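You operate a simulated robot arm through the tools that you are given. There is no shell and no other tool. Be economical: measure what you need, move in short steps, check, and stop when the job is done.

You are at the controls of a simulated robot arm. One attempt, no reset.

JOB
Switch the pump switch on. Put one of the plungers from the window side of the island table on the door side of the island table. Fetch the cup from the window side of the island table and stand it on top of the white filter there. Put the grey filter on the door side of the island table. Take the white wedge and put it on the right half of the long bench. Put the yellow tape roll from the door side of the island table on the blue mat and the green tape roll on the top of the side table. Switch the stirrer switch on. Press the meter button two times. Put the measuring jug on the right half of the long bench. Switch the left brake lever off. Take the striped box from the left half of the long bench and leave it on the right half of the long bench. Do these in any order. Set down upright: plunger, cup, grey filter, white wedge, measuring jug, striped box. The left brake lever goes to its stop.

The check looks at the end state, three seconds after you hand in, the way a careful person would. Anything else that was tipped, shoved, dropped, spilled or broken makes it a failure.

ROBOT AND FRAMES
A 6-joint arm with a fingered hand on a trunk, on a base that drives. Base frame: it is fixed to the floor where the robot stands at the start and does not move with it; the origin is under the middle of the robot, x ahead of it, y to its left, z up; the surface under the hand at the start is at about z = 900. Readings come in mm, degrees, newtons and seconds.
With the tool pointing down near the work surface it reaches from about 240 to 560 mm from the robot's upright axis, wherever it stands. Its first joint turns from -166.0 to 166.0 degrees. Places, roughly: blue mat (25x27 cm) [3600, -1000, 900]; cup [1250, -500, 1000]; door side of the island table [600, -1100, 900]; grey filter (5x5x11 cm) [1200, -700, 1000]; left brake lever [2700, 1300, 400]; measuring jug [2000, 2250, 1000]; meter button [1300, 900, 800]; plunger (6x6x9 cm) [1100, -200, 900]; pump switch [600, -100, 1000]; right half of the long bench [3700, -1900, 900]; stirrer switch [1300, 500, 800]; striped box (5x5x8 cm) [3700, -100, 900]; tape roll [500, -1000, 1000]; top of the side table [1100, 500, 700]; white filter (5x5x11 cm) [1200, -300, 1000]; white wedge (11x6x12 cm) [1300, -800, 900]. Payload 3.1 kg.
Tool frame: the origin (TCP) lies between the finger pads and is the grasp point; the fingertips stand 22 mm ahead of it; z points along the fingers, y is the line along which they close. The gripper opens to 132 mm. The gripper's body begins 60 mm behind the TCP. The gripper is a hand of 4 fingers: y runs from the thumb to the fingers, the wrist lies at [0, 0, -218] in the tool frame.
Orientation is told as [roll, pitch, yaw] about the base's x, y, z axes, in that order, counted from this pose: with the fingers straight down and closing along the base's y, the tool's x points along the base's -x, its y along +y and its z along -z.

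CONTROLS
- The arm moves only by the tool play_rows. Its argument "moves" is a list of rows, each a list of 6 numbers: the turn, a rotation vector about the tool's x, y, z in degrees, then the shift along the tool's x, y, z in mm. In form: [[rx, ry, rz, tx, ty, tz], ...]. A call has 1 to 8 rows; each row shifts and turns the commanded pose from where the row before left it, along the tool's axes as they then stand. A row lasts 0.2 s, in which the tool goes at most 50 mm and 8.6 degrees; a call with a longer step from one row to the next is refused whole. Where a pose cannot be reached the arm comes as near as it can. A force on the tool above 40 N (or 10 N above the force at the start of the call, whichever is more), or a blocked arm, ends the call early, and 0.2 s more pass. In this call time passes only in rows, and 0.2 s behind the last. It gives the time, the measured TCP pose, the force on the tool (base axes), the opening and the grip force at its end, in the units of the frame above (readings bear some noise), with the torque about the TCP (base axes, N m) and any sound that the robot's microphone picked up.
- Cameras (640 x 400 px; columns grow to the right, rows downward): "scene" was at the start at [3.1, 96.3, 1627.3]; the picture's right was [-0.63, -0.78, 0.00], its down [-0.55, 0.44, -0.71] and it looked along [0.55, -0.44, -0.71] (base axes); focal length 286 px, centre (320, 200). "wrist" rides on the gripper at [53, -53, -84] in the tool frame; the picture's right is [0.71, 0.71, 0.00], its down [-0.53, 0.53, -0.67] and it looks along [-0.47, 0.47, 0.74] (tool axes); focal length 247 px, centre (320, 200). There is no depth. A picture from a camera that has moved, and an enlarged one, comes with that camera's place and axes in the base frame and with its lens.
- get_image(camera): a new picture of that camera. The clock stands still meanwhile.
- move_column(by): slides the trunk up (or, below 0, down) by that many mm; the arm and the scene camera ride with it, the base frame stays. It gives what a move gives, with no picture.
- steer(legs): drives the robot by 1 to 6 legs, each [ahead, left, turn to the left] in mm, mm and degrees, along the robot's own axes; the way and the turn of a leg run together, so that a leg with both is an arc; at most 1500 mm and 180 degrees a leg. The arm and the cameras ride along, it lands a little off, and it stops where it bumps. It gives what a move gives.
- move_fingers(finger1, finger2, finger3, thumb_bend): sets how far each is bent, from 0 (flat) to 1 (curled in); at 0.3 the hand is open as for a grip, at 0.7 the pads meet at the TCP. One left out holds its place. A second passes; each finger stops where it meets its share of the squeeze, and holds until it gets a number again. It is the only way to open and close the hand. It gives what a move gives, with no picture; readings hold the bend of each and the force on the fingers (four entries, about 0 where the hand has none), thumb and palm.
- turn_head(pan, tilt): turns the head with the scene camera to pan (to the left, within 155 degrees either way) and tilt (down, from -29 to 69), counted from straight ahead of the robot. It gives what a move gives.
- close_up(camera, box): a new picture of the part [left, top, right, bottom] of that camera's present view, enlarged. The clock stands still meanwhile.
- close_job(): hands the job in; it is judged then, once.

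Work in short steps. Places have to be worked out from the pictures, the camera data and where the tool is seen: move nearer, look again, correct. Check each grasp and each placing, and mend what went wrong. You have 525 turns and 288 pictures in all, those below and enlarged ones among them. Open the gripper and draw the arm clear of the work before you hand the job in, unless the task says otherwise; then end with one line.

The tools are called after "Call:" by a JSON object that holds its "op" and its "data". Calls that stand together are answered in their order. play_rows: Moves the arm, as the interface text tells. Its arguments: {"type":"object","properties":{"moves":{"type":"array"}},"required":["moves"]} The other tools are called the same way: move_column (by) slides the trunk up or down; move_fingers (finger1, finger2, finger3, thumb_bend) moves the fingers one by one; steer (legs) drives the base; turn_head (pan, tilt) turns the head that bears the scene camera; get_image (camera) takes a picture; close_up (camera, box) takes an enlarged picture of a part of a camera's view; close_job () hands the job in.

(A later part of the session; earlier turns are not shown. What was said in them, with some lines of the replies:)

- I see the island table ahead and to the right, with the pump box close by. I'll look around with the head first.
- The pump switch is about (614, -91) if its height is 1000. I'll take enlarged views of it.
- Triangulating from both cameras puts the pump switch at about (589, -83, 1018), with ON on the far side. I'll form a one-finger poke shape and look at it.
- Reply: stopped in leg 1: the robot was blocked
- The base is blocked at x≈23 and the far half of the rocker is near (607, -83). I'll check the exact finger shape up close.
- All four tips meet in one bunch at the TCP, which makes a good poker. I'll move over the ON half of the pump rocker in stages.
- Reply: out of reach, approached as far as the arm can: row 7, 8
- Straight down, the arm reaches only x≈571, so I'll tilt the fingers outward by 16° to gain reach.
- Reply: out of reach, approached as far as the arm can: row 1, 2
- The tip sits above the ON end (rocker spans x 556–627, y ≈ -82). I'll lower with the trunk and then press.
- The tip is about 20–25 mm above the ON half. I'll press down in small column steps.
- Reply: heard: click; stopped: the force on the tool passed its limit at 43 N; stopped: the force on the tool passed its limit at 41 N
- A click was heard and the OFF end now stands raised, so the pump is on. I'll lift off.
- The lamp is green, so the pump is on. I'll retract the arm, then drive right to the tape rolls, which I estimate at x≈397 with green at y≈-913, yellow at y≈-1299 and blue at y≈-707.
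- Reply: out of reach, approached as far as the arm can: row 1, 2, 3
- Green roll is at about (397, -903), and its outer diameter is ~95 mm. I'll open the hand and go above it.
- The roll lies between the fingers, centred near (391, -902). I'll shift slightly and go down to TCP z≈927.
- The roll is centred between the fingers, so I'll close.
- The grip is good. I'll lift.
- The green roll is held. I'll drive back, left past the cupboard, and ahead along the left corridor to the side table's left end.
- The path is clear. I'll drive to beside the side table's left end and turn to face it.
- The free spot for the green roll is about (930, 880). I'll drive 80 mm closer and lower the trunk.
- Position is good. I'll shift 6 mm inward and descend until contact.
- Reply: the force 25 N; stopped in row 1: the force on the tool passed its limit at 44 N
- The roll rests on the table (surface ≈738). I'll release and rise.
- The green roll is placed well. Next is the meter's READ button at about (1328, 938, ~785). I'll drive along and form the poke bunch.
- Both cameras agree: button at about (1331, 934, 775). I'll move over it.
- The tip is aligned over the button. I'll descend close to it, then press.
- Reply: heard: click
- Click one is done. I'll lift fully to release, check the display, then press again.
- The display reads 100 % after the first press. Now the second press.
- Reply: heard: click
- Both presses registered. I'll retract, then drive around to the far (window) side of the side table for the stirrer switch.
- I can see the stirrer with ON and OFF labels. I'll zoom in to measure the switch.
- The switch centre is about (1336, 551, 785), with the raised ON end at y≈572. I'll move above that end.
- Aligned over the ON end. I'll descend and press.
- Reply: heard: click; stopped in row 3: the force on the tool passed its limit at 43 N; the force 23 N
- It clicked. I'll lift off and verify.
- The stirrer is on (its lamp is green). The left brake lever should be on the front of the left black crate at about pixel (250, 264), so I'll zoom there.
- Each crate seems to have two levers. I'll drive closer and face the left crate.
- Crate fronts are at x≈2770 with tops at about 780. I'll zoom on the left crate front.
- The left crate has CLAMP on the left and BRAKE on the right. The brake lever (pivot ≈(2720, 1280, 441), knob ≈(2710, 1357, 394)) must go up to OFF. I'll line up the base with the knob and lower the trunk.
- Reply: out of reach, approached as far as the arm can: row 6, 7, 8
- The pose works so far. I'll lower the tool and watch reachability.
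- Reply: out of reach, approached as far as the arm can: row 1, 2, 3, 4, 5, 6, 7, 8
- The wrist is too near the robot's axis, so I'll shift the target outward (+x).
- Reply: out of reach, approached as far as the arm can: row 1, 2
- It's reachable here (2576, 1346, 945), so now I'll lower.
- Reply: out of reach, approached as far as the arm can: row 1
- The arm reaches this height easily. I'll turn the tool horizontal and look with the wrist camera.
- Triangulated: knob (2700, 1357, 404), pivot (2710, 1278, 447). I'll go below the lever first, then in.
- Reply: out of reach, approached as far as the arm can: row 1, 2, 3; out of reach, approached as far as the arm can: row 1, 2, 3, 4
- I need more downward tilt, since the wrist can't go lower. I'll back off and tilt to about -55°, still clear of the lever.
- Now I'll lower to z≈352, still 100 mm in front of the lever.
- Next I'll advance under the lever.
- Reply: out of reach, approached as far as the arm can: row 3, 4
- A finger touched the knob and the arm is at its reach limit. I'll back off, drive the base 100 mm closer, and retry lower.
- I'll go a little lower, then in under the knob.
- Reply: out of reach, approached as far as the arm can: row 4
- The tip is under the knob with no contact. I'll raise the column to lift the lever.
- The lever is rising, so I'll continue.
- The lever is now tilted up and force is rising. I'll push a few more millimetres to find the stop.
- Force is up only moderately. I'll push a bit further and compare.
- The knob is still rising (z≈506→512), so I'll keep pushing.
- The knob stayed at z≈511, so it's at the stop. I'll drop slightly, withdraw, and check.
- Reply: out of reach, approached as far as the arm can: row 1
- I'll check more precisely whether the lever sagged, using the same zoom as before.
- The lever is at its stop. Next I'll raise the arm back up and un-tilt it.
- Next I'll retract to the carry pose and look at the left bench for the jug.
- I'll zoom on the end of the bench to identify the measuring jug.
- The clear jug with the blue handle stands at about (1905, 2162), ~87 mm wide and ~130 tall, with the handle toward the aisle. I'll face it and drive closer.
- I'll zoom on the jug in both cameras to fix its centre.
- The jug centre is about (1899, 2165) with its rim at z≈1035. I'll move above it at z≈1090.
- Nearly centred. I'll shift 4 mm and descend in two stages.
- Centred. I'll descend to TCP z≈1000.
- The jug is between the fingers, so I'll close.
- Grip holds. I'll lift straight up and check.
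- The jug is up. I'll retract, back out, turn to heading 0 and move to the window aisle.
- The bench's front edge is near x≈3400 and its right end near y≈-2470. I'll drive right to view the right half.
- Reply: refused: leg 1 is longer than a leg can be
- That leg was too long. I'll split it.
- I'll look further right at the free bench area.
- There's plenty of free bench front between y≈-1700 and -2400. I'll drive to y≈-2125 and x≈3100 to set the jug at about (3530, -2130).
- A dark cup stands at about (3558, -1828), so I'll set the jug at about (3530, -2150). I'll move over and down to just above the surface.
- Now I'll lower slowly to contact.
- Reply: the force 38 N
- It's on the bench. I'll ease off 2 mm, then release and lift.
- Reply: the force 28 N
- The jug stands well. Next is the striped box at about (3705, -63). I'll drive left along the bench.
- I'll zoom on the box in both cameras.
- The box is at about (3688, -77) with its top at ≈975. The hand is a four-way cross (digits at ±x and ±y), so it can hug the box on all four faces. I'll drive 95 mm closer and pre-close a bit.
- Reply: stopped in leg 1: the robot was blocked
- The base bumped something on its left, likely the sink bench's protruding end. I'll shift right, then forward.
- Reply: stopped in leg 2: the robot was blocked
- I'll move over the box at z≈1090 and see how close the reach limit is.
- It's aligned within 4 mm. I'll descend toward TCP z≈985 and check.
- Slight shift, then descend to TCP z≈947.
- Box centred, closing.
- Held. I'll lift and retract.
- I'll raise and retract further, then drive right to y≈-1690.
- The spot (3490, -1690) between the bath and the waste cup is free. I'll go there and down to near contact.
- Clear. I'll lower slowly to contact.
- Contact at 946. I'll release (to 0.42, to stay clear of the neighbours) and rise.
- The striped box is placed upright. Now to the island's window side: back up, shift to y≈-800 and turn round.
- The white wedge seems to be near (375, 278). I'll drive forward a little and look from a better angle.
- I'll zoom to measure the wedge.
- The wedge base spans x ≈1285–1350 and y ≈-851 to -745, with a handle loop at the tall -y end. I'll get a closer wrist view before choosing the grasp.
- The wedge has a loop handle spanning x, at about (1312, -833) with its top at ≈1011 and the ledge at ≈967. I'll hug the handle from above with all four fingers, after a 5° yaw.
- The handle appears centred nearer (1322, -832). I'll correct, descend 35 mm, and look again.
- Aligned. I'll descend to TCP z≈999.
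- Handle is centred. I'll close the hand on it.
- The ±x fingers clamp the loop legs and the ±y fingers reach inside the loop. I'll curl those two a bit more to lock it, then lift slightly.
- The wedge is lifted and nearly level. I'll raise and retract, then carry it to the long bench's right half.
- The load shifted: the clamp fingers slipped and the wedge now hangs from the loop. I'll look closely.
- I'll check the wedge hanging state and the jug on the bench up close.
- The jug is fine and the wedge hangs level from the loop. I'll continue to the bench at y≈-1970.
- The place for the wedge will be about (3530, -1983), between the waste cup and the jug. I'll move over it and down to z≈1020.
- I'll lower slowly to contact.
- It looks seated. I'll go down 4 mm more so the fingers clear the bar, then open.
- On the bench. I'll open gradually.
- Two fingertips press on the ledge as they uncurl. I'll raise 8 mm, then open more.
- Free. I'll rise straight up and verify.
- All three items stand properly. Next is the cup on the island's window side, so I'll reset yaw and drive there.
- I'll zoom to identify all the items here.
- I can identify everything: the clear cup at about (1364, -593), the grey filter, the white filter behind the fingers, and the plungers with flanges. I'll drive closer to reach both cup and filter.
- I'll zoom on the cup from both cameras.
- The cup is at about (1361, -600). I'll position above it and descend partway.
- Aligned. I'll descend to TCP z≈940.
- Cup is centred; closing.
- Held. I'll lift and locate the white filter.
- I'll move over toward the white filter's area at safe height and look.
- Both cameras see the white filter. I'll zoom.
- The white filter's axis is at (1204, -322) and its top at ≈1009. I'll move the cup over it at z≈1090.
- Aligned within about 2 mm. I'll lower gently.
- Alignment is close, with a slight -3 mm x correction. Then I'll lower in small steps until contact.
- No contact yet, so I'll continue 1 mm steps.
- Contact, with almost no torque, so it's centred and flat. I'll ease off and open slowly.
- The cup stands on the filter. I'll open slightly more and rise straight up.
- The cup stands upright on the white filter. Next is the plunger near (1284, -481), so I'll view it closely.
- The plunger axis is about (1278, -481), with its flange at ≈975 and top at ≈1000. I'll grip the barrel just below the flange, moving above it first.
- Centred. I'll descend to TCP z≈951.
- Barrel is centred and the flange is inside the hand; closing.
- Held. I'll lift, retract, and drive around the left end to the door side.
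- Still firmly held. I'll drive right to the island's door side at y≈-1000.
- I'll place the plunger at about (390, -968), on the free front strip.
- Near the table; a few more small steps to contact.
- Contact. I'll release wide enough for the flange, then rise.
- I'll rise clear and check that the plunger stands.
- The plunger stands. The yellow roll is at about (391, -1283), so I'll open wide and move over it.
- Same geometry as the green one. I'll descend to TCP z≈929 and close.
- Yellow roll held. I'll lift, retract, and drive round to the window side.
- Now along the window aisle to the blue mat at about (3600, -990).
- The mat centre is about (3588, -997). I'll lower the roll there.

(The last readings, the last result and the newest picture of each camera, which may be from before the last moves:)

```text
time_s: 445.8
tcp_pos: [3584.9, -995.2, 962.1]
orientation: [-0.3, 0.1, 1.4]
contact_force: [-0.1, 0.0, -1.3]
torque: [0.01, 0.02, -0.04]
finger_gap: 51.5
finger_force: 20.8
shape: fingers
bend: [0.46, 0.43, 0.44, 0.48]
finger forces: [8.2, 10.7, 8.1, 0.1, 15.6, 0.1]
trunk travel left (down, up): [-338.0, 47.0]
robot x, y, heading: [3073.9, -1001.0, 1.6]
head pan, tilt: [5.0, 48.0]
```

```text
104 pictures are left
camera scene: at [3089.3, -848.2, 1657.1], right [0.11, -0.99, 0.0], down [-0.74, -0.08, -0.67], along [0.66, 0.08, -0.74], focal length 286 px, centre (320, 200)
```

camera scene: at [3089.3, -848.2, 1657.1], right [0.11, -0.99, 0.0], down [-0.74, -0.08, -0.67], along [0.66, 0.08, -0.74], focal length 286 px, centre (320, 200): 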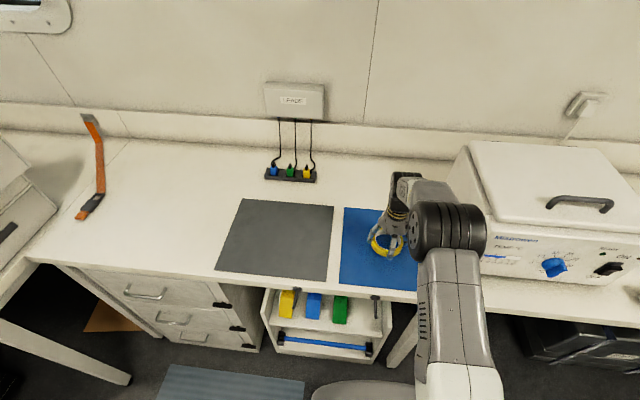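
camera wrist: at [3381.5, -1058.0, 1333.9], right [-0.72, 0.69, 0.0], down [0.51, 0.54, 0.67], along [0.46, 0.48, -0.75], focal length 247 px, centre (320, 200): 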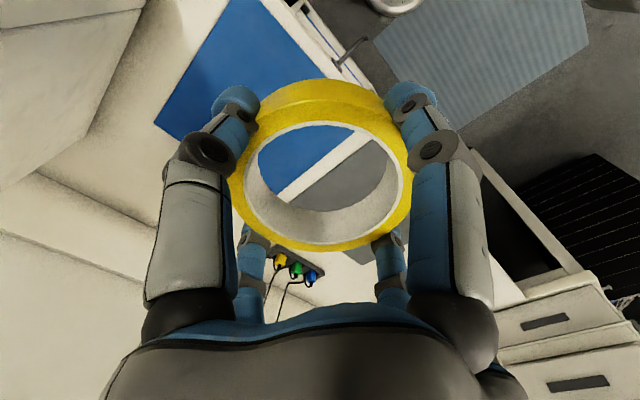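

It's over the mat's middle. I'll lower to contact.

Call:
{"op": "play_rows", "data": {"moves": [[0, 0, 0, 0, 0, 14], [0, 0, 0, 0, 0, 10], [0, 0, 0, 0, 0, 3], [0, 0, 0, 0, 0, 2], [0, 0, 0, 0, 0, 2]]}}

```text
time_s: 447.0
tcp_pos: [3584.6, -995.3, 934.3]
orientation: [-0.3, -0.3, 1.4]
contact_force: [0.5, -1.3, 14.4]
torque: [-0.21, 0.02, 0.05]
finger_gap: 51.6
finger_force: 22.6
shape: fingers
bend: [0.46, 0.43, 0.44, 0.48]
finger forces: [7.9, 10.5, 8.3, 0.0, 18.1, 0.0]
trunk travel left (down, up): [-338.0, 47.0]
robot x, y, heading: [3071.7, -1004.9, 1.2]
head pan, tilt: [5.0, 48.0]
```

Contact. I'll release and rise.

Call:
{"op": "move_fingers", "data": {"finger1": 0.33, "finger2": 0.33, "finger3": 0.33, "thumb_bend": 0.33}}

Call:
{"op": "play_rows", "data": {"moves": [[0, 0, 0, 0, 0, -15], [0, 0, 0, 0, 0, -35], [0, 0, 0, 5, 0, -45], [0, 0, 0, 15, 0, -45], [0, 0, 0, 25, 0, -42], [0, 0, 0, 30, 0, -40], [0, 0, 0, 35, 0, -35], [0, 0, 0, 35, 0, -35]]}}

Call:
{"op": "get_image", "data": {"camera": "scene"}}

```text
time_s: 448.0
tcp_pos: [3584.4, -995.3, 932.8]
orientation: [-0.2, 0.0, 1.4]
contact_force: [0.0, -0.4, 0.2]
torque: [0.01, 0.0, -0.03]
finger_gap: 80.7
finger_force: 0.0
shape: fingers
bend: [0.33, 0.33, 0.33, 0.33]
finger forces: [0.0, 0.0, 0.0, 0.1, 0.0, 0.1]
trunk travel left (down, up): [-338.0, 47.0]
robot x, y, heading: [3070.1, -1006.5, 1.4]
head pan, tilt: [5.0, 48.0]
```

```text
time_s: 449.8
tcp_pos: [3436.8, -995.1, 1225.0]
orientation: [-0.3, 0.0, 1.3]
contact_force: [0.4, 0.2, 0.5]
torque: [-0.02, -0.02, 0.06]
finger_gap: 80.7
finger_force: 0.0
shape: fingers
bend: [0.33, 0.33, 0.33, 0.33]
finger forces: [0.0, 0.0, 0.1, 0.1, 0.0, 0.0]
trunk travel left (down, up): [-338.0, 47.0]
robot x, y, heading: [3074.0, -1005.5, 1.4]
head pan, tilt: [5.0, 48.0]
```

```text
103 pictures are left
camera scene: at [3085.4, -848.2, 1657.2], right [0.11, -0.99, 0.0], down [-0.74, -0.08, -0.67], along [0.67, 0.08, -0.74], focal length 286 px, centre (320, 200)
```

scene: 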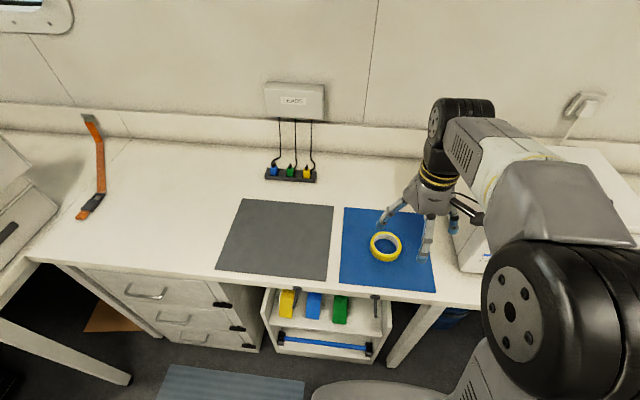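

The yellow roll is on the mat. Last item is the grey filter near (1228, -683), so I'll drive to the island's window side.

Call:
{"op": "steer", "data": {"legs": [[-1130, 0, -1.4], [0, 360, 0], [0, 0, 180], [200, 0, 0]]}}

Call:
{"op": "move_fingers", "data": {"finger1": 0.42, "finger2": 0.42, "finger3": 0.42, "thumb_bend": 0.42}}

Call:
{"op": "turn_head", "data": {"pan": 0, "tilt": 45}}

Call:
{"op": "get_image", "data": {"camera": "scene"}}

Call:
{"op": "get_image", "data": {"camera": "wrist"}}

```text
time_s: 465.9
tcp_pos: [1389.9, -629.1, 1224.1]
orientation: [-0.4, 0.0, 177.0]
contact_force: [-1.7, -0.5, 0.5]
torque: [-0.06, -0.01, 0.02]
finger_gap: 80.6
finger_force: 0.1
shape: fingers
bend: [0.33, 0.33, 0.33, 0.33]
finger forces: [0.0, 0.0, 0.0, 0.1, 0.1, 0.0]
trunk travel left (down, up): [-338.0, 47.0]
robot x, y, heading: [1757.3, -652.5, 177.2]
head pan, tilt: [5.0, 48.0]
```

```text
time_s: 466.9
tcp_pos: [1390.9, -629.5, 1224.3]
orientation: [-0.4, 0.0, 177.0]
contact_force: [0.0, 0.1, -0.5]
torque: [-0.02, 0.02, -0.01]
finger_gap: 60.2
finger_force: 0.0
shape: fingers
bend: [0.42, 0.42, 0.42, 0.42]
finger forces: [0.0, 0.1, 0.0, 0.0, 0.0, 0.0]
trunk travel left (down, up): [-338.0, 47.0]
robot x, y, heading: [1755.8, -651.4, 177.0]
head pan, tilt: [5.0, 48.0]
```

```text
time_s: 467.5
tcp_pos: [1389.2, -628.4, 1224.5]
orientation: [-0.2, 0.0, 177.0]
contact_force: [-0.1, -0.3, 0.4]
torque: [-0.01, -0.02, 0.03]
finger_gap: 60.3
finger_force: 0.1
shape: fingers
bend: [0.42, 0.42, 0.42, 0.42]
finger forces: [0.0, 0.0, 0.1, 0.0, 0.0, 0.0]
trunk travel left (down, up): [-338.0, 47.0]
robot x, y, heading: [1755.6, -652.7, 177.2]
head pan, tilt: [0.0, 45.0]
```

```text
102 pictures are left
camera scene: at [1726.9, -796.5, 1661.4], right [0.05, 1.0, 0.0], down [0.71, -0.04, -0.71], along [-0.71, 0.04, -0.71], focal length 286 px, centre (320, 200)
```

scene: 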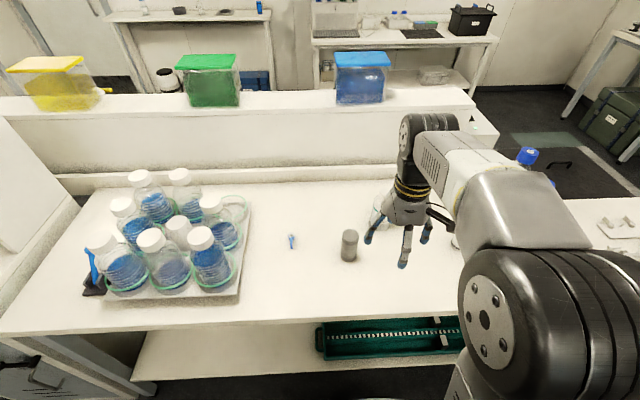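

```text
101 pictures are left
camera wrist: at [1445.9, -578.9, 1307.1], right [0.67, -0.74, 0.0], down [-0.55, -0.5, 0.67], along [-0.5, -0.44, -0.75], focal length 247 px, centre (320, 200)
```

wrist: 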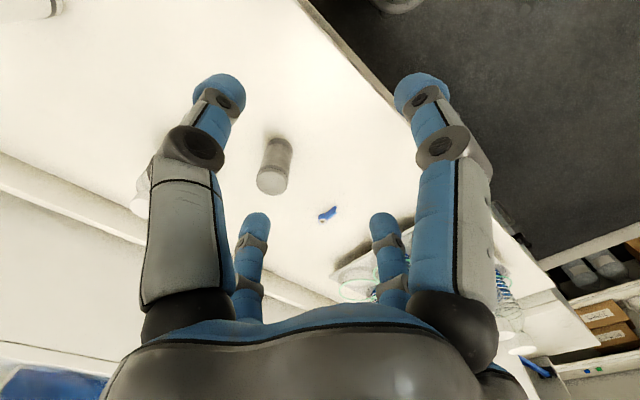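

The grey filter is at about (1228, -679). I'll move above it.

Call:
{"op": "play_rows", "data": {"moves": [[0, 0, 0, -31.6, 11.8, 28], [0, 0, 0, -31.6, 11.8, 28], [0, 0, 0, -31.6, 11.8, 28], [0, 0, 0, -31.6, 11.8, 28], [0, 0, 0, -31.6, 11.8, 28]]}}

Call:
{"op": "get_image", "data": {"camera": "wrist"}}

Call:
{"op": "close_up", "data": {"camera": "scene", "box": [290, 180, 430, 290]}}

```text
time_s: 468.7
tcp_pos: [1228.7, -678.7, 1082.8]
orientation: [-0.3, 0.0, 177.0]
contact_force: [0.4, -0.4, 0.0]
torque: [0.02, -0.03, 0.01]
finger_gap: 60.0
finger_force: 0.0
shape: fingers
bend: [0.42, 0.42, 0.42, 0.42]
finger forces: [0.0, 0.1, 0.0, 0.0, 0.0, 0.1]
trunk travel left (down, up): [-338.0, 47.0]
robot x, y, heading: [1757.4, -650.6, 177.1]
head pan, tilt: [0.0, 45.0]
```

```text
100 pictures are left
camera wrist: at [1284.3, -629.1, 1165.1], right [0.67, -0.74, 0.0], down [-0.55, -0.5, 0.67], along [-0.5, -0.44, -0.75], focal length 247 px, centre (320, 200)
```

wrist: 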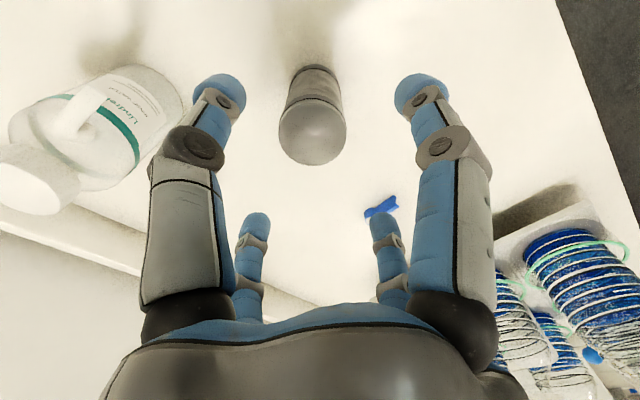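

```text
3.64 times, centred on (360, 235) of scene
camera zoom: at [1725.3, -796.9, 1661.3], right [0.05, 1.0, 0.0], down [0.71, -0.04, -0.71], along [-0.71, 0.04, -0.71], focal length 1042 px, centre (174, 73)
```

zoom: 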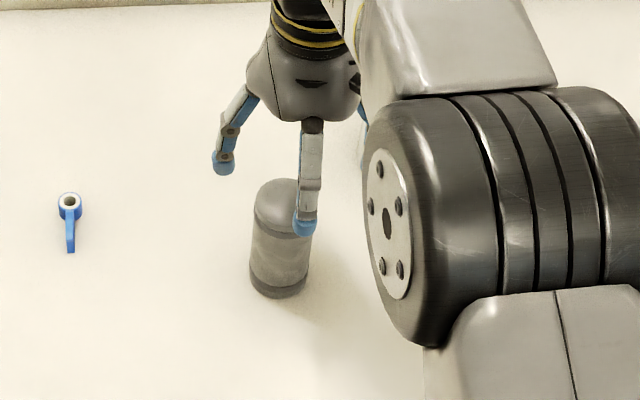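

Small correction, then I'll descend to TCP z≈966.

Call:
{"op": "play_rows", "data": {"moves": [[0, 0, 0, -4, 1, 30], [0, 0, 0, 0, 0, 30], [0, 0, 0, 0, 0, 30]]}}

Call:
{"op": "get_image", "data": {"camera": "wrist"}}

```text
time_s: 469.5
tcp_pos: [1223.6, -678.4, 994.5]
orientation: [-0.3, 0.0, 177.0]
contact_force: [-0.2, 0.5, -0.1]
torque: [-0.02, 0.01, 0.03]
finger_gap: 60.1
finger_force: 0.1
shape: fingers
bend: [0.42, 0.42, 0.42, 0.42]
finger forces: [0.1, 0.0, 0.0, 0.0, 0.0, 0.0]
trunk travel left (down, up): [-338.0, 47.0]
robot x, y, heading: [1754.5, -650.4, 177.3]
head pan, tilt: [0.0, 45.0]
```

```text
98 pictures are left
camera wrist: at [1279.5, -628.3, 1076.8], right [0.67, -0.74, 0.0], down [-0.55, -0.5, 0.67], along [-0.5, -0.44, -0.75], focal length 247 px, centre (320, 200)
```

wrist: 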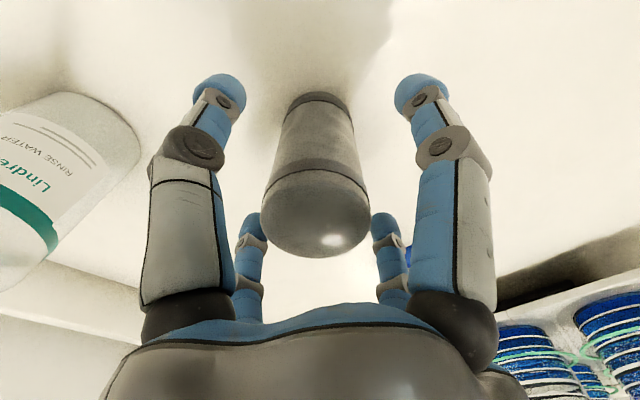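

Centred. I'll go down 28 mm more and close.

Call:
{"op": "play_rows", "data": {"moves": [[0, 0, 0, 0, 0, 15], [0, 0, 0, 0, 0, 13]]}}

Call:
{"op": "move_fingers", "data": {"finger1": 0.7, "finger2": 0.7, "finger3": 0.7, "thumb_bend": 0.7}}

Call:
{"op": "get_image", "data": {"camera": "wrist"}}

```text
time_s: 470.1
tcp_pos: [1225.6, -678.2, 966.3]
orientation: [-0.3, -0.1, 177.1]
contact_force: [-0.2, 0.7, -0.2]
torque: [0.0, 0.0, 0.02]
finger_gap: 60.0
finger_force: 0.1
shape: fingers
bend: [0.42, 0.42, 0.42, 0.42]
finger forces: [0.0, 0.0, 0.0, 0.0, 0.0, 0.0]
trunk travel left (down, up): [-338.0, 47.0]
robot x, y, heading: [1755.6, -647.7, 177.2]
head pan, tilt: [0.0, 45.0]
```

```text
time_s: 471.1
tcp_pos: [1226.3, -678.4, 965.9]
orientation: [-0.4, 0.1, 177.0]
contact_force: [0.1, 1.3, 0.4]
torque: [0.04, -0.02, 0.0]
finger_gap: 21.6
finger_force: 18.8
shape: fingers
bend: [0.58, 0.55, 0.55, 0.6]
finger forces: [7.5, 9.6, 8.7, 0.0, 12.5, 0.1]
trunk travel left (down, up): [-338.0, 47.0]
robot x, y, heading: [1759.8, -651.4, 177.2]
head pan, tilt: [0.0, 45.0]
```

```text
97 pictures are left
camera wrist: at [1281.0, -628.7, 1048.4], right [0.67, -0.74, 0.0], down [-0.55, -0.5, 0.67], along [-0.5, -0.44, -0.75], focal length 247 px, centre (320, 200)
```

wrist: 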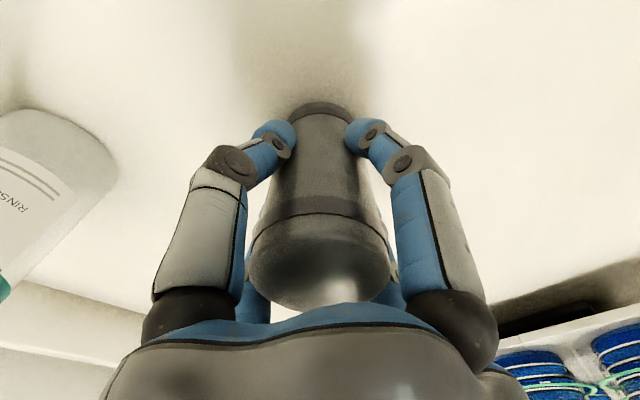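

Held. I'll lift and drive around to the door side.

Call:
{"op": "play_rows", "data": {"moves": [[0, 0, 0, 0, 0, -15], [0, 0, 0, 0, 0, -40], [0, 0, 0, 0, 0, -45], [0, 0, 0, 0, 0, -45], [0, 0, 0, 30, 0, -35], [0, 0, 0, 35, 0, -35], [0, 0, 0, 35, 0, -35], [0, 0, 0, 35, 0, -35]]}}

Call:
{"op": "get_image", "data": {"camera": "wrist"}}

Call:
{"op": "steer", "data": {"legs": [[-110, 0, 2.9], [0, -1030, 0], [0, -1030, 0], [0, 0, 180], [-1000, 0, 0], [-980, 0, 0]]}}

```text
time_s: 472.9
tcp_pos: [1361.9, -687.3, 1252.4]
orientation: [-0.3, -0.1, 177.0]
contact_force: [0.7, 0.5, -0.8]
torque: [-0.03, 0.01, -0.01]
finger_gap: 21.3
finger_force: 18.9
shape: fingers
bend: [0.58, 0.55, 0.55, 0.6]
finger forces: [7.4, 9.8, 8.7, 0.0, 12.1, 0.0]
trunk travel left (down, up): [-338.0, 47.0]
robot x, y, heading: [1757.5, -651.2, 177.2]
head pan, tilt: [0.0, 45.0]
```

```text
96 pictures are left
camera wrist: at [1418.3, -638.7, 1333.6], right [0.67, -0.74, 0.0], down [-0.55, -0.5, 0.67], along [-0.5, -0.44, -0.75], focal length 247 px, centre (320, 200)
```

wrist: 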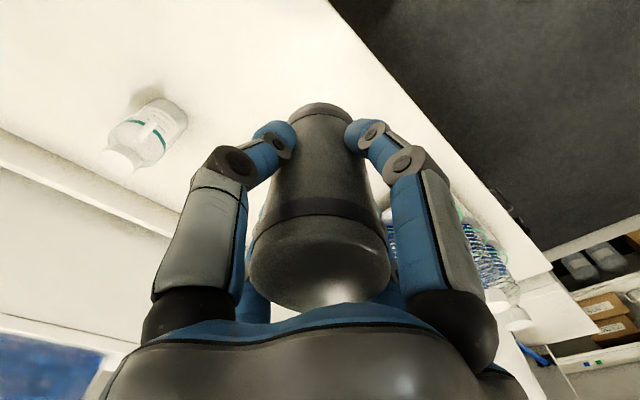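

```text
time_s: 500.7
tcp_pos: [287.8, 1416.7, 1249.7]
orientation: [-0.4, 0.0, 1.4]
contact_force: [-0.8, 0.6, -1.6]
torque: [-0.05, -0.02, -0.01]
finger_gap: 20.9
finger_force: 18.7
shape: fingers
bend: [0.59, 0.55, 0.55, 0.6]
finger forces: [6.9, 9.8, 9.0, 0.1, 12.1, 0.1]
trunk travel left (down, up): [-338.0, 47.0]
robot x, y, heading: [-103.5, 1348.7, 1.5]
head pan, tilt: [0.0, 45.0]
```

Next, drive to the door side at y≈-1130.

Call:
{"op": "steer", "data": {"legs": [[0, -1240, -1.5], [0, -1240, 0], [70, 0, 0]]}}

Call:
{"op": "turn_head", "data": {"pan": 8, "tilt": 48}}

Call:
{"op": "get_image", "data": {"camera": "scene"}}

```text
time_s: 513.5
tcp_pos: [406.2, -1070.0, 1248.8]
orientation: [-0.3, 0.0, 1.7]
contact_force: [0.3, 0.4, -1.8]
torque: [0.0, 0.03, 0.02]
finger_gap: 20.6
finger_force: 18.8
shape: fingers
bend: [0.59, 0.55, 0.55, 0.6]
finger forces: [7.0, 9.9, 8.9, 0.0, 12.1, 0.0]
trunk travel left (down, up): [-338.0, 47.0]
robot x, y, heading: [15.3, -1139.8, 1.7]
head pan, tilt: [0.0, 45.0]
```

```text
time_s: 514.1
tcp_pos: [405.1, -1070.0, 1250.8]
orientation: [-0.2, 0.0, 1.8]
contact_force: [-0.1, 0.3, -1.8]
torque: [0.05, -0.03, 0.02]
finger_gap: 20.5
finger_force: 18.4
shape: fingers
bend: [0.59, 0.55, 0.55, 0.6]
finger forces: [7.1, 9.9, 8.9, 0.0, 12.0, 0.0]
trunk travel left (down, up): [-338.0, 47.0]
robot x, y, heading: [11.4, -1139.1, 2.0]
head pan, tilt: [8.0, 48.0]
```

```text
95 pictures are left
camera scene: at [26.7, -982.3, 1657.2], right [0.17, -0.99, 0.0], down [-0.73, -0.13, -0.67], along [0.66, 0.11, -0.74], focal length 286 px, centre (320, 200)
```

scene: 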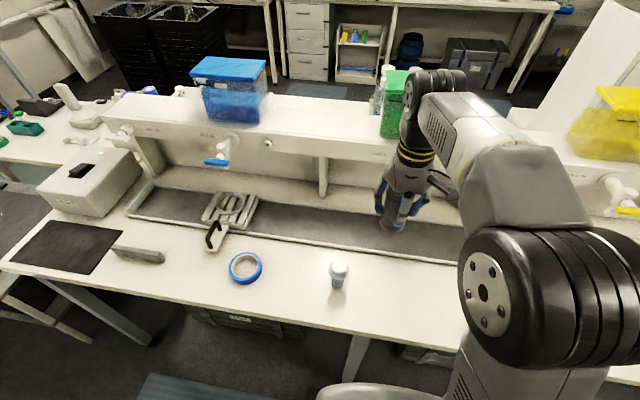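

I'll place the grey filter at about (387, -1150), well away from the plunger at (390, -970).

Call:
{"op": "play_rows", "data": {"moves": [[0, 0, 0, 3.7, -13.2, 42], [0, 0, 0, 3.7, -13.2, 42], [0, 0, 0, 3.7, -13.2, 42], [0, 0, 0, 3.7, -13.2, 42], [0, 0, 0, 3.7, -13.2, 42], [0, 0, 0, 3.7, -13.2, 42]]}}

Call:
{"op": "get_image", "data": {"camera": "scene"}}

```text
time_s: 515.5
tcp_pos: [386.4, -1152.4, 999.0]
orientation: [-0.4, 0.1, 1.7]
contact_force: [0.2, 0.1, -0.7]
torque: [0.0, 0.02, 0.03]
finger_gap: 20.1
finger_force: 19.1
shape: fingers
bend: [0.59, 0.55, 0.55, 0.6]
finger forces: [7.0, 9.9, 8.8, 0.0, 11.8, 0.0]
trunk travel left (down, up): [-338.0, 47.0]
robot x, y, heading: [13.7, -1140.3, 1.9]
head pan, tilt: [8.0, 48.0]
```

```text
94 pictures are left
camera scene: at [27.3, -982.7, 1657.2], right [0.17, -0.99, 0.0], down [-0.73, -0.13, -0.67], along [0.66, 0.11, -0.74], focal length 286 px, centre (320, 200)
```

scene: 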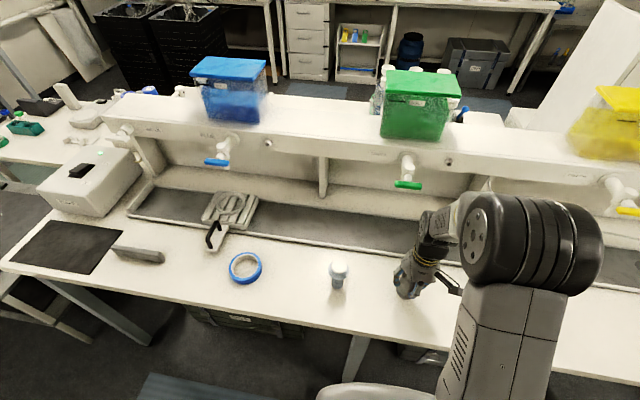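

Clear. I'll lower to contact (expected TCP ≈ 966).

Call:
{"op": "play_rows", "data": {"moves": [[0, 0, 0, 0, 0, 15], [0, 0, 0, 0, 0, 12], [0, 0, 0, 0, 0, 3], [0, 0, 0, 0, 0, 1.5], [0, 0, 0, 0, 0, 1.5], [0, 0, 0, 0, 0, 1.5]]}}

```text
time_s: 517.0
tcp_pos: [384.4, -1151.3, 963.8]
orientation: [-0.2, -0.2, 1.6]
contact_force: [-1.2, -0.6, 12.3]
torque: [0.08, -0.04, 0.0]
finger_gap: 19.8
finger_force: 19.6
shape: fingers
bend: [0.59, 0.55, 0.55, 0.6]
finger forces: [7.6, 10.4, 8.8, 0.0, 12.8, 0.0]
trunk travel left (down, up): [-338.0, 47.0]
robot x, y, heading: [10.7, -1140.5, 1.7]
head pan, tilt: [8.0, 48.0]
```

Contact. I'll release and rise.

Call:
{"op": "move_fingers", "data": {"finger1": 0.42, "finger2": 0.42, "finger3": 0.42, "thumb_bend": 0.42}}

Call:
{"op": "play_rows", "data": {"moves": [[0, 0, 0, 0, 0, -15], [0, 0, 0, 0, 0, -35], [0, 0, 0, 0, 0, -45], [0, 0, 0, 0, 0, -45], [0, 0, 0, 0, 0, -45], [0, 0, 0, 10, 0, -45], [0, 0, 0, 20, 0, -40]]}}

Call:
{"op": "get_image", "data": {"camera": "scene"}}

Call:
{"op": "get_image", "data": {"camera": "wrist"}}

```text
time_s: 518.0
tcp_pos: [384.2, -1150.7, 964.4]
orientation: [-0.2, 0.0, 1.8]
contact_force: [-0.3, 0.3, -0.2]
torque: [-0.01, 0.01, 0.01]
finger_gap: 59.6
finger_force: 0.0
shape: fingers
bend: [0.42, 0.42, 0.42, 0.42]
finger forces: [0.0, 0.2, 0.0, 0.0, 0.0, 0.1]
trunk travel left (down, up): [-338.0, 47.0]
robot x, y, heading: [9.5, -1141.3, 2.0]
head pan, tilt: [8.0, 48.0]
```

```text
time_s: 519.5
tcp_pos: [353.1, -1151.5, 1236.7]
orientation: [-0.3, 0.0, 1.7]
contact_force: [0.1, 0.4, -0.7]
torque: [0.01, -0.03, 0.0]
finger_gap: 59.9
finger_force: 0.1
shape: fingers
bend: [0.42, 0.42, 0.42, 0.42]
finger forces: [0.1, 0.1, 0.0, 0.0, 0.0, 0.0]
trunk travel left (down, up): [-338.0, 47.0]
robot x, y, heading: [14.4, -1141.2, 1.9]
head pan, tilt: [8.0, 48.0]
```

```text
93 pictures are left
camera scene: at [24.5, -982.2, 1657.2], right [0.17, -0.99, 0.0], down [-0.73, -0.13, -0.67], along [0.66, 0.11, -0.74], focal length 286 px, centre (320, 200)
```

scene: 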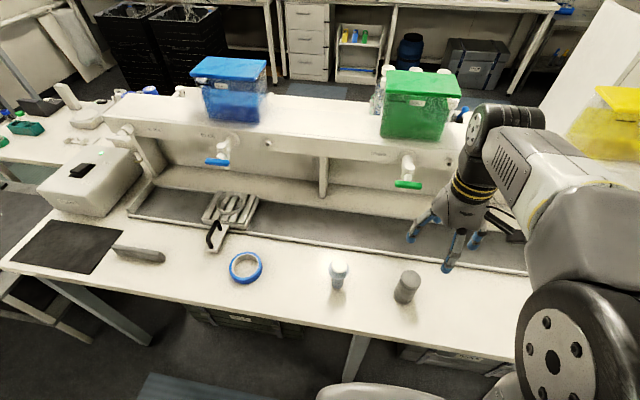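

```text
92 pictures are left
camera wrist: at [301.1, -1205.4, 1319.3], right [-0.73, 0.69, 0.0], down [0.51, 0.54, 0.67], along [0.46, 0.48, -0.75], focal length 247 px, centre (320, 200)
```

wrist: 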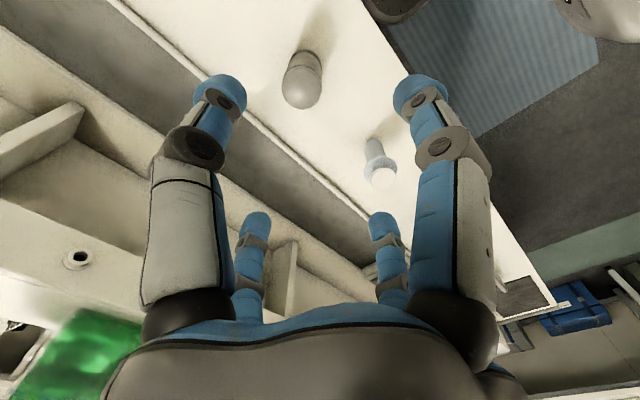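

Everything is placed. I want to double-check the brake lever's stop (and the cup) before handing in, so I'll drive back there.

Call:
{"op": "steer", "data": {"legs": [[-130, 0, -1.9], [0, 1270, 0], [0, 1240, 0]]}}

Call:
{"op": "steer", "data": {"legs": [[1100, 0, 0], [1050, 0, 0]]}}

Call:
{"op": "turn_head", "data": {"pan": 0, "tilt": 45}}

Call:
{"op": "get_image", "data": {"camera": "scene"}}

```text
time_s: 532.9
tcp_pos: [168.6, 1395.3, 1236.0]
orientation: [-0.3, 0.1, 1.3]
contact_force: [-0.5, -0.4, -0.8]
torque: [-0.01, -0.02, -0.01]
finger_gap: 59.7
finger_force: 0.0
shape: fingers
bend: [0.42, 0.42, 0.42, 0.42]
finger forces: [0.0, 0.0, 0.0, 0.0, 0.1, 0.0]
trunk travel left (down, up): [-338.0, 47.0]
robot x, y, heading: [-176.0, 1408.2, 1.3]
head pan, tilt: [8.0, 48.0]
```

```text
time_s: 543.5
tcp_pos: [2314.3, 1457.8, 1235.8]
orientation: [-0.3, 0.0, 1.7]
contact_force: [0.0, -0.4, -1.0]
torque: [0.0, -0.02, 0.02]
finger_gap: 59.5
finger_force: 0.0
shape: fingers
bend: [0.42, 0.42, 0.42, 0.42]
finger forces: [0.0, 0.1, 0.0, 0.1, 0.0, 0.0]
trunk travel left (down, up): [-338.0, 47.0]
robot x, y, heading: [1973.5, 1469.0, 1.6]
head pan, tilt: [8.0, 48.0]
```

```text
time_s: 544.2
tcp_pos: [2314.5, 1457.6, 1236.7]
orientation: [-0.3, -0.1, 1.8]
contact_force: [-0.1, 0.2, 0.4]
torque: [0.03, 0.02, 0.0]
finger_gap: 59.6
finger_force: 0.0
shape: fingers
bend: [0.42, 0.42, 0.42, 0.42]
finger forces: [0.0, 0.1, 0.0, 0.0, 0.1, 0.1]
trunk travel left (down, up): [-338.0, 47.0]
robot x, y, heading: [1972.8, 1470.2, 1.9]
head pan, tilt: [0.0, 45.0]
```

```text
91 pictures are left
camera scene: at [1989.5, 1615.8, 1661.4], right [0.03, -1.0, 0.0], down [-0.71, -0.02, -0.71], along [0.71, 0.02, -0.71], focal length 286 px, centre (320, 200)
```

scene: 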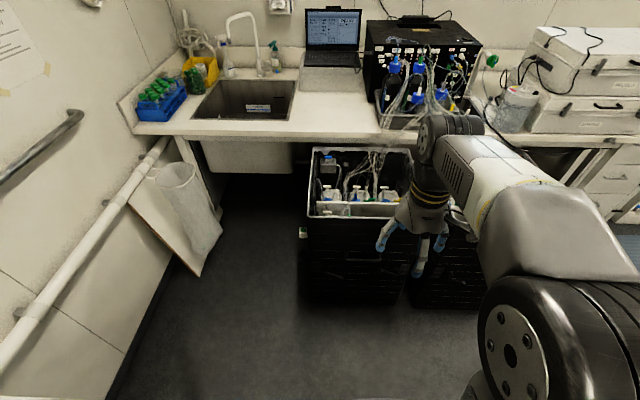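

I'll line up with the lever as before, lower the trunk, and inspect.

Call:
{"op": "steer", "data": {"legs": [[190, -118, -1.8]]}}

Call:
{"op": "move_fingers", "data": {"finger1": 0.7, "finger2": 0.7, "finger3": 0.7, "thumb_bend": 0.7}}

Call:
{"op": "move_column", "data": {"by": -335}}

Call:
{"op": "turn_head", "data": {"pan": 0, "tilt": 50}}

Call:
{"op": "close_up", "data": {"camera": "scene", "box": [280, 170, 440, 290]}}

```text
time_s: 545.9
tcp_pos: [2505.9, 1332.8, 1234.7]
orientation: [-0.3, 0.0, 0.2]
contact_force: [0.6, 0.1, 0.8]
torque: [0.02, 0.01, 0.0]
finger_gap: 59.5
finger_force: 0.0
shape: fingers
bend: [0.42, 0.42, 0.42, 0.42]
finger forces: [0.0, 0.1, 0.0, 0.1, 0.0, 0.1]
trunk travel left (down, up): [-338.0, 47.0]
robot x, y, heading: [2162.8, 1352.9, 0.2]
head pan, tilt: [0.0, 45.0]
```

```text
time_s: 546.9
tcp_pos: [2503.8, 1334.5, 1235.7]
orientation: [-0.2, 0.0, 0.2]
contact_force: [-0.2, -0.2, -0.3]
torque: [0.01, -0.04, -0.01]
finger_gap: 0.0
finger_force: 0.0
shape: fingers
bend: [0.69, 0.69, 0.69, 0.69]
finger forces: [0.1, 0.0, 0.0, 0.0, 0.0, 0.0]
trunk travel left (down, up): [-338.0, 47.0]
robot x, y, heading: [2159.9, 1354.6, 0.5]
head pan, tilt: [0.0, 45.0]
```

```text
time_s: 550.2
tcp_pos: [2503.5, 1334.1, 901.3]
orientation: [-0.3, 0.0, 0.2]
contact_force: [-0.6, 0.0, -0.4]
torque: [-0.06, -0.02, 0.02]
finger_gap: 0.1
finger_force: 0.1
shape: fingers
bend: [0.69, 0.69, 0.69, 0.69]
finger forces: [0.0, 0.0, 0.1, 0.1, 0.1, 0.1]
trunk travel left (down, up): [-3.0, 382.0]
robot x, y, heading: [2165.4, 1354.1, 0.2]
head pan, tilt: [0.0, 45.0]
```

```text
time_s: 550.8
tcp_pos: [2503.6, 1334.1, 900.7]
orientation: [-0.3, 0.0, 0.2]
contact_force: [0.6, -0.2, 0.7]
torque: [-0.03, 0.0, -0.01]
finger_gap: 0.0
finger_force: 0.0
shape: fingers
bend: [0.69, 0.69, 0.69, 0.69]
finger forces: [0.1, 0.1, 0.1, 0.1, 0.0, 0.2]
trunk travel left (down, up): [-3.0, 382.0]
robot x, y, heading: [2164.2, 1351.6, 0.4]
head pan, tilt: [0.0, 50.0]
```

```text
3.33 times, centred on (360, 230) of scene
camera zoom: at [2178.8, 1500.5, 1319.7], right [0.01, -1.0, 0.0], down [-0.77, 0.0, -0.64], along [0.64, 0.0, -0.77], focal length 955 px, centre (187, 100)
```

zoom: 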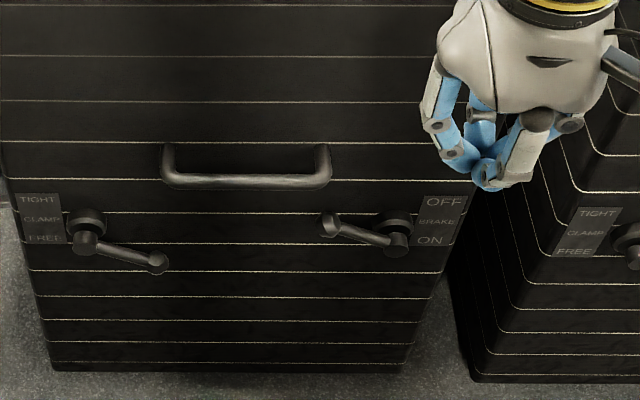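

The lever angle looks symmetric with the original ON position, so it should be at the stop. I'll confirm with one more gentle upward push, first tilting the tool.

Call:
{"op": "play_rows", "data": {"moves": [[0, 0, 0, -38, 5, 0], [0, 0, 0, -38, 5, 0], [0, -8, 0, -38, 5, 0], [0, -8, 0, 0, 0, 0], [0, -8, 0, 0, 0, 0], [0, -8, 0, 0, 0, 0], [0, -8, 0, 0, 0, 0], [0, -8, 0, 0, 0, 0]]}}

Call:
{"op": "play_rows", "data": {"moves": [[0, -7, 0, 0, 0, 0], [0, 0, 0, 36, 0, 25], [0, 0, 0, 36, 0, 25], [0, 0, 0, 36, 0, 25], [0, 0, 0, 36, 0, 25], [0, 0, 0, 36, 0, 25], [0, 0, 0, 36, 0, 25], [0, 0, 0, 36, 0, 25]]}}

```text
time_s: 552.6
tcp_pos: [2616.3, 1350.6, 901.4]
orientation: [-0.4, -48.1, 0.4]
contact_force: [0.0, 0.5, 0.1]
torque: [0.02, 0.01, 0.01]
finger_gap: 0.0
finger_force: 0.2
shape: fingers
bend: [0.69, 0.69, 0.69, 0.69]
finger forces: [0.0, 0.0, 0.1, 0.0, 0.0, 0.1]
trunk travel left (down, up): [-3.0, 382.0]
robot x, y, heading: [2164.2, 1350.8, 0.4]
head pan, tilt: [0.0, 50.0]
```

```text
time_s: 554.4
tcp_pos: [2616.3, 1341.4, 594.0]
orientation: [-0.5, -55.0, 0.7]
contact_force: [0.4, 0.2, -0.2]
torque: [0.0, 0.01, 0.01]
finger_gap: 0.1
finger_force: 0.1
shape: fingers
bend: [0.69, 0.69, 0.69, 0.69]
finger forces: [0.1, 0.0, 0.0, 0.1, 0.0, 0.0]
out of reach, approached as far as the arm can: row 1
trunk travel left (down, up): [-3.0, 382.0]
robot x, y, heading: [2163.2, 1354.0, 0.4]
head pan, tilt: [0.0, 50.0]
```

Lower to z≈400, below the raised lever.

Call:
{"op": "play_rows", "data": {"moves": [[0, 0, 0, 36, 2, 25], [0, 0, 0, 36, 2, 25], [0, 0, 0, 36, 2, 25], [0, 0, 0, 36, 2, 25], [0, 0, 0, 14, 2, 10]]}}

Call:
{"op": "play_rows", "data": {"moves": [[0, 0, 0, -14.3, 0, 20.5], [0, 0, 0, -14.3, 0, 20.5], [0, 0, 0, -14.3, 0, 20.5]]}}

Call:
{"op": "close_up", "data": {"camera": "scene", "box": [280, 170, 440, 290]}}

```text
time_s: 555.6
tcp_pos: [2617.1, 1353.9, 400.5]
orientation: [-0.5, -54.9, 0.6]
contact_force: [0.2, 0.2, 0.6]
torque: [0.0, -0.01, 0.02]
finger_gap: 0.0
finger_force: 0.2
shape: fingers
bend: [0.69, 0.69, 0.69, 0.69]
finger forces: [0.0, 0.0, 0.1, 0.0, 0.1, 0.0]
trunk travel left (down, up): [-3.0, 382.0]
robot x, y, heading: [2162.7, 1354.3, 0.3]
head pan, tilt: [0.0, 50.0]
```

```text
time_s: 556.4
tcp_pos: [2690.5, 1354.3, 402.0]
orientation: [-0.5, -55.0, 0.5]
contact_force: [0.2, -0.3, 0.4]
torque: [0.01, 0.03, -0.01]
finger_gap: 0.0
finger_force: 0.1
shape: fingers
bend: [0.69, 0.69, 0.69, 0.69]
finger forces: [0.0, 0.1, 0.0, 0.1, 0.0, 0.0]
trunk travel left (down, up): [-3.0, 382.0]
robot x, y, heading: [2163.5, 1356.0, 0.3]
head pan, tilt: [0.0, 50.0]
```

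```text
3.33 times, centred on (360, 230) of scene
camera zoom: at [2178.9, 1500.5, 1319.6], right [0.01, -1.0, 0.0], down [-0.77, 0.0, -0.64], along [0.64, 0.0, -0.77], focal length 955 px, centre (187, 100)
```

zoom: 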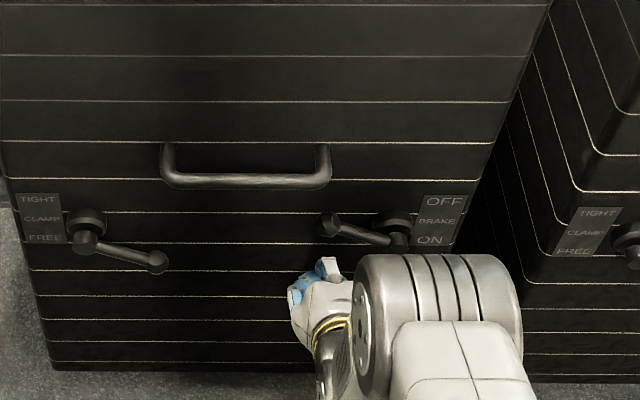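

I'll raise with the arm so the camera stays fixed: 45 mm first.

Call:
{"op": "play_rows", "data": {"moves": [[0, 0, 0, -12.3, 0, -8.6], [0, 0, 0, -12.3, 0, -8.6], [0, 0, 0, -8.2, 0, -5.7], [0, 0, 0, -4.1, 0, -2.9]]}}

Call:
{"op": "play_rows", "data": {"moves": [[0, 0, 0, -4.1, 0, -2.9], [0, 0, 0, -4.1, 0, -2.9]]}}

Call:
{"op": "close_up", "data": {"camera": "scene", "box": [280, 170, 440, 290]}}

```text
time_s: 557.4
tcp_pos: [2690.0, 1354.2, 444.9]
orientation: [-0.5, -54.8, 0.5]
contact_force: [-5.3, 0.0, -4.7]
torque: [0.0, -0.11, 0.0]
finger_gap: 0.0
finger_force: 3.1
shape: fingers
bend: [0.69, 0.69, 0.7, 0.69]
finger forces: [0.1, 0.0, 6.3, 0.0, 0.0, 0.0]
trunk travel left (down, up): [-3.0, 382.0]
robot x, y, heading: [2161.8, 1350.7, 0.2]
head pan, tilt: [0.0, 50.0]
```

```text
time_s: 558.0
tcp_pos: [2690.2, 1353.3, 456.7]
orientation: [-0.5, -54.9, 0.6]
contact_force: [-10.0, -1.3, -7.4]
torque: [0.06, -0.12, -0.01]
finger_gap: 0.1
finger_force: 6.5
shape: fingers
bend: [0.68, 0.68, 0.71, 0.68]
finger forces: [0.0, 0.1, 12.1, 0.1, 0.1, 0.0]
trunk travel left (down, up): [-3.0, 382.0]
robot x, y, heading: [2161.9, 1352.2, 0.4]
head pan, tilt: [0.0, 50.0]
```

```text
3.33 times, centred on (360, 230) of scene
camera zoom: at [2178.9, 1500.4, 1319.6], right [0.01, -1.0, 0.0], down [-0.77, 0.0, -0.64], along [0.64, 0.0, -0.77], focal length 955 px, centre (187, 100)
```

zoom: 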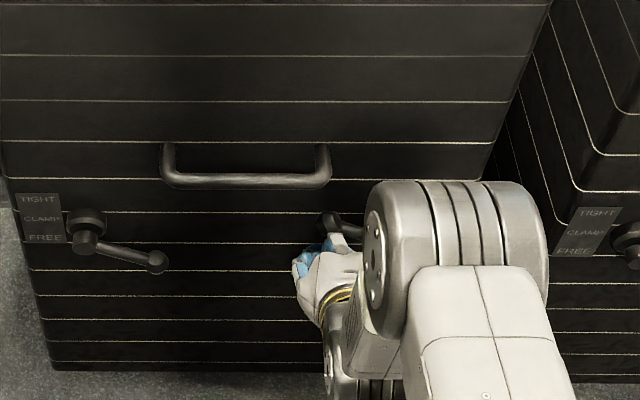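

Under 12 N the knob doesn't move, so the lever is at its stop. I'll withdraw downward, then back, and retract.

Call:
{"op": "play_rows", "data": {"moves": [[0, 0, 0, 16, 0, 11.5], [0, 0, 0, 24, 0, 17], [0, 0, 0, 14.3, 0, -20.5], [0, 0, 0, 14.3, 0, -20.5], [0, 0, 0, 14.3, 0, -20.5]]}}

Call:
{"op": "close_up", "data": {"camera": "scene", "box": [280, 170, 440, 290]}}

Call:
{"op": "play_rows", "data": {"moves": [[0, 0, 0, -39, 0, -20], [0, 0, 0, -39, 0, -20], [0, 0, 0, -39, 0, -20], [0, 0, 0, -39, 0, -20], [0, 0, 0, -39, 0, -20], [0, 0, 0, -39, 0, -20], [0, 0, 0, -39, 0, -20], [0, 0, 0, -39, 0, -20]]}}

```text
time_s: 559.2
tcp_pos: [2616.9, 1352.6, 407.6]
orientation: [-0.5, -55.1, 0.6]
contact_force: [-0.6, 0.0, 0.8]
torque: [0.04, 0.0, 0.02]
finger_gap: 0.0
finger_force: 0.0
shape: fingers
bend: [0.69, 0.68, 0.71, 0.68]
finger forces: [0.0, 0.0, 0.0, 0.0, 0.0, 0.1]
trunk travel left (down, up): [-3.0, 382.0]
robot x, y, heading: [2163.9, 1352.6, 0.2]
head pan, tilt: [0.0, 50.0]
```

```text
3.33 times, centred on (360, 230) of scene
camera zoom: at [2178.8, 1500.6, 1319.6], right [0.01, -1.0, 0.0], down [-0.77, 0.0, -0.64], along [0.64, 0.0, -0.77], focal length 955 px, centre (187, 100)
```

zoom: 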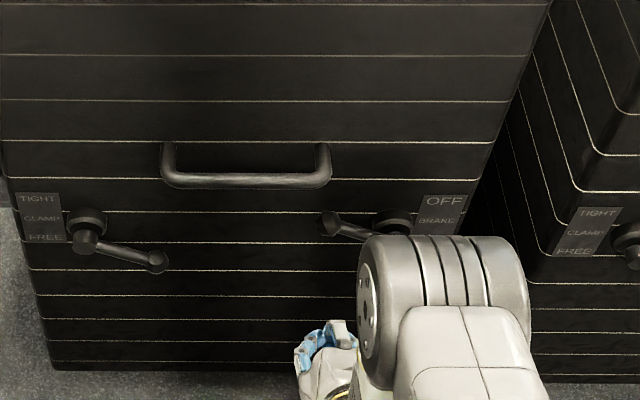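

```text
time_s: 561.0
tcp_pos: [2666.9, 1355.9, 756.3]
orientation: [-0.5, -54.9, 0.6]
contact_force: [-0.3, -1.2, 0.4]
torque: [-0.01, 0.0, 0.0]
finger_gap: 0.0
finger_force: 0.1
shape: fingers
bend: [0.69, 0.68, 0.71, 0.68]
finger forces: [0.0, 0.0, 0.0, 0.0, 0.0, 0.0]
trunk travel left (down, up): [-3.0, 382.0]
robot x, y, heading: [2161.9, 1355.6, 0.3]
head pan, tilt: [0.0, 50.0]
```

I'll back off, un-tilt, raise and open, and take a last look at the cup.

Call:
{"op": "steer", "data": {"legs": [[-250, 0, 0], [0, -1000, 0]]}}

Call:
{"op": "play_rows", "data": {"moves": [[0, 8, 0, 0, 0, 0], [0, 8, 0, 0, 0, 0], [0, 8, 0, 0, 0, 0], [0, 8, 0, 0, 0, 0], [0, 8, 0, 0, 0, 0], [0, 8, 0, 0, 0, 0], [0, 7, 0, 0, 0, 0]]}}

Call:
{"op": "move_column", "data": {"by": 305}}

Call:
{"op": "move_fingers", "data": {"finger1": 0.3, "finger2": 0.3, "finger3": 0.3, "thumb_bend": 0.3}}

Call:
{"op": "turn_head", "data": {"pan": -135, "tilt": 35}}

Call:
{"op": "get_image", "data": {"camera": "scene"}}

```text
time_s: 567.6
tcp_pos: [2421.8, 354.6, 755.6]
orientation: [-0.5, -55.0, 0.4]
contact_force: [0.2, 0.2, -0.9]
torque: [0.04, -0.05, -0.01]
finger_gap: 0.0
finger_force: 0.0
shape: fingers
bend: [0.69, 0.68, 0.71, 0.68]
finger forces: [0.0, 0.0, 0.1, 0.0, 0.0, 0.0]
trunk travel left (down, up): [-3.0, 382.0]
robot x, y, heading: [1914.6, 353.5, 0.4]
head pan, tilt: [0.0, 50.0]
```

```text
time_s: 569.2
tcp_pos: [2422.7, 355.5, 755.2]
orientation: [-0.2, 0.1, 0.1]
contact_force: [-0.4, 0.6, -0.8]
torque: [0.02, 0.0, 0.01]
finger_gap: 0.1
finger_force: 0.0
shape: fingers
bend: [0.69, 0.68, 0.71, 0.68]
finger forces: [0.1, 0.1, 0.0, 0.0, 0.1, 0.1]
trunk travel left (down, up): [-3.0, 382.0]
robot x, y, heading: [1918.3, 348.5, 0.3]
head pan, tilt: [0.0, 50.0]
```

```text
time_s: 572.3
tcp_pos: [2421.8, 356.3, 1060.2]
orientation: [-0.3, 0.0, 0.1]
contact_force: [0.8, -0.7, 0.6]
torque: [0.01, -0.01, 0.01]
finger_gap: 0.2
finger_force: 0.1
shape: fingers
bend: [0.69, 0.68, 0.71, 0.68]
finger forces: [0.0, 0.1, 0.1, 0.0, 0.0, 0.0]
trunk travel left (down, up): [-308.0, 77.0]
robot x, y, heading: [1916.4, 350.5, 0.3]
head pan, tilt: [0.0, 50.0]
```

```text
time_s: 573.3
tcp_pos: [2422.9, 355.7, 1059.6]
orientation: [-0.2, -0.1, 0.0]
contact_force: [-0.4, 0.7, 0.6]
torque: [0.02, 0.03, 0.0]
finger_gap: 87.3
finger_force: 0.0
shape: fingers
bend: [0.3, 0.3, 0.3, 0.3]
finger forces: [0.1, 0.0, 0.0, 0.0, 0.0, 0.0]
trunk travel left (down, up): [-308.0, 77.0]
robot x, y, heading: [1916.3, 355.3, 0.5]
head pan, tilt: [0.0, 50.0]
```

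```text
time_s: 575.5
tcp_pos: [2421.7, 354.7, 1059.7]
orientation: [-0.4, -0.1, 0.0]
contact_force: [-0.3, -0.2, 0.2]
torque: [-0.02, -0.01, -0.01]
finger_gap: 87.4
finger_force: 0.0
shape: fingers
bend: [0.3, 0.3, 0.3, 0.3]
finger forces: [0.0, 0.1, 0.0, 0.1, 0.0, 0.1]
trunk travel left (down, up): [-308.0, 77.0]
robot x, y, heading: [1917.3, 353.4, 0.5]
head pan, tilt: [-135.0, 35.0]
```

```text
86 pictures are left
camera scene: at [1794.8, 437.7, 1645.7], right [-0.71, 0.7, 0.0], down [0.4, 0.41, -0.82], along [-0.58, -0.58, -0.57], focal length 286 px, centre (320, 200)
```

scene: 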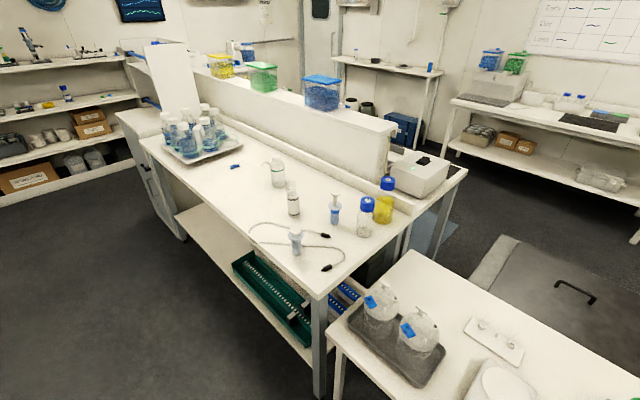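

Call:
{"op": "close_up", "data": {"camera": "scene", "box": [230, 140, 410, 280]}}

```text
2.86 times, centred on (320, 210) of scene
camera zoom: at [1794.8, 437.7, 1645.7], right [-0.71, 0.7, 0.0], down [0.4, 0.41, -0.82], along [-0.58, -0.58, -0.57], focal length 818 px, centre (320, 171)
```

zoom: 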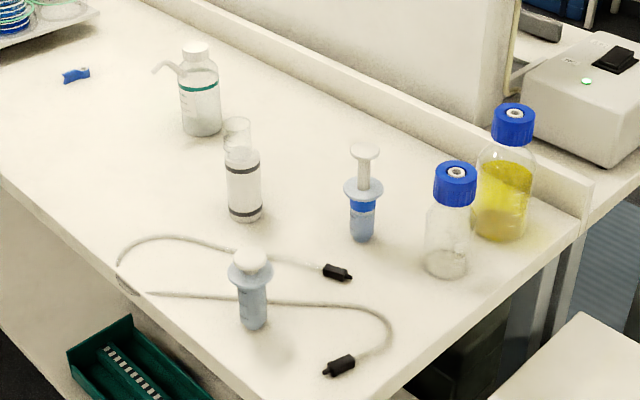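

The cup stands on the white filter, the hand is open, and the arm is clear in the aisle. I'm handing in.

Call:
{"op": "close_job", "data": {}}

```text
The job is handed in.
```

I carried out every item on the list, confirmed each one from pictures, sounds or force readings, and handed the job in with the hand open and the arm clear. I don't have the check's result.
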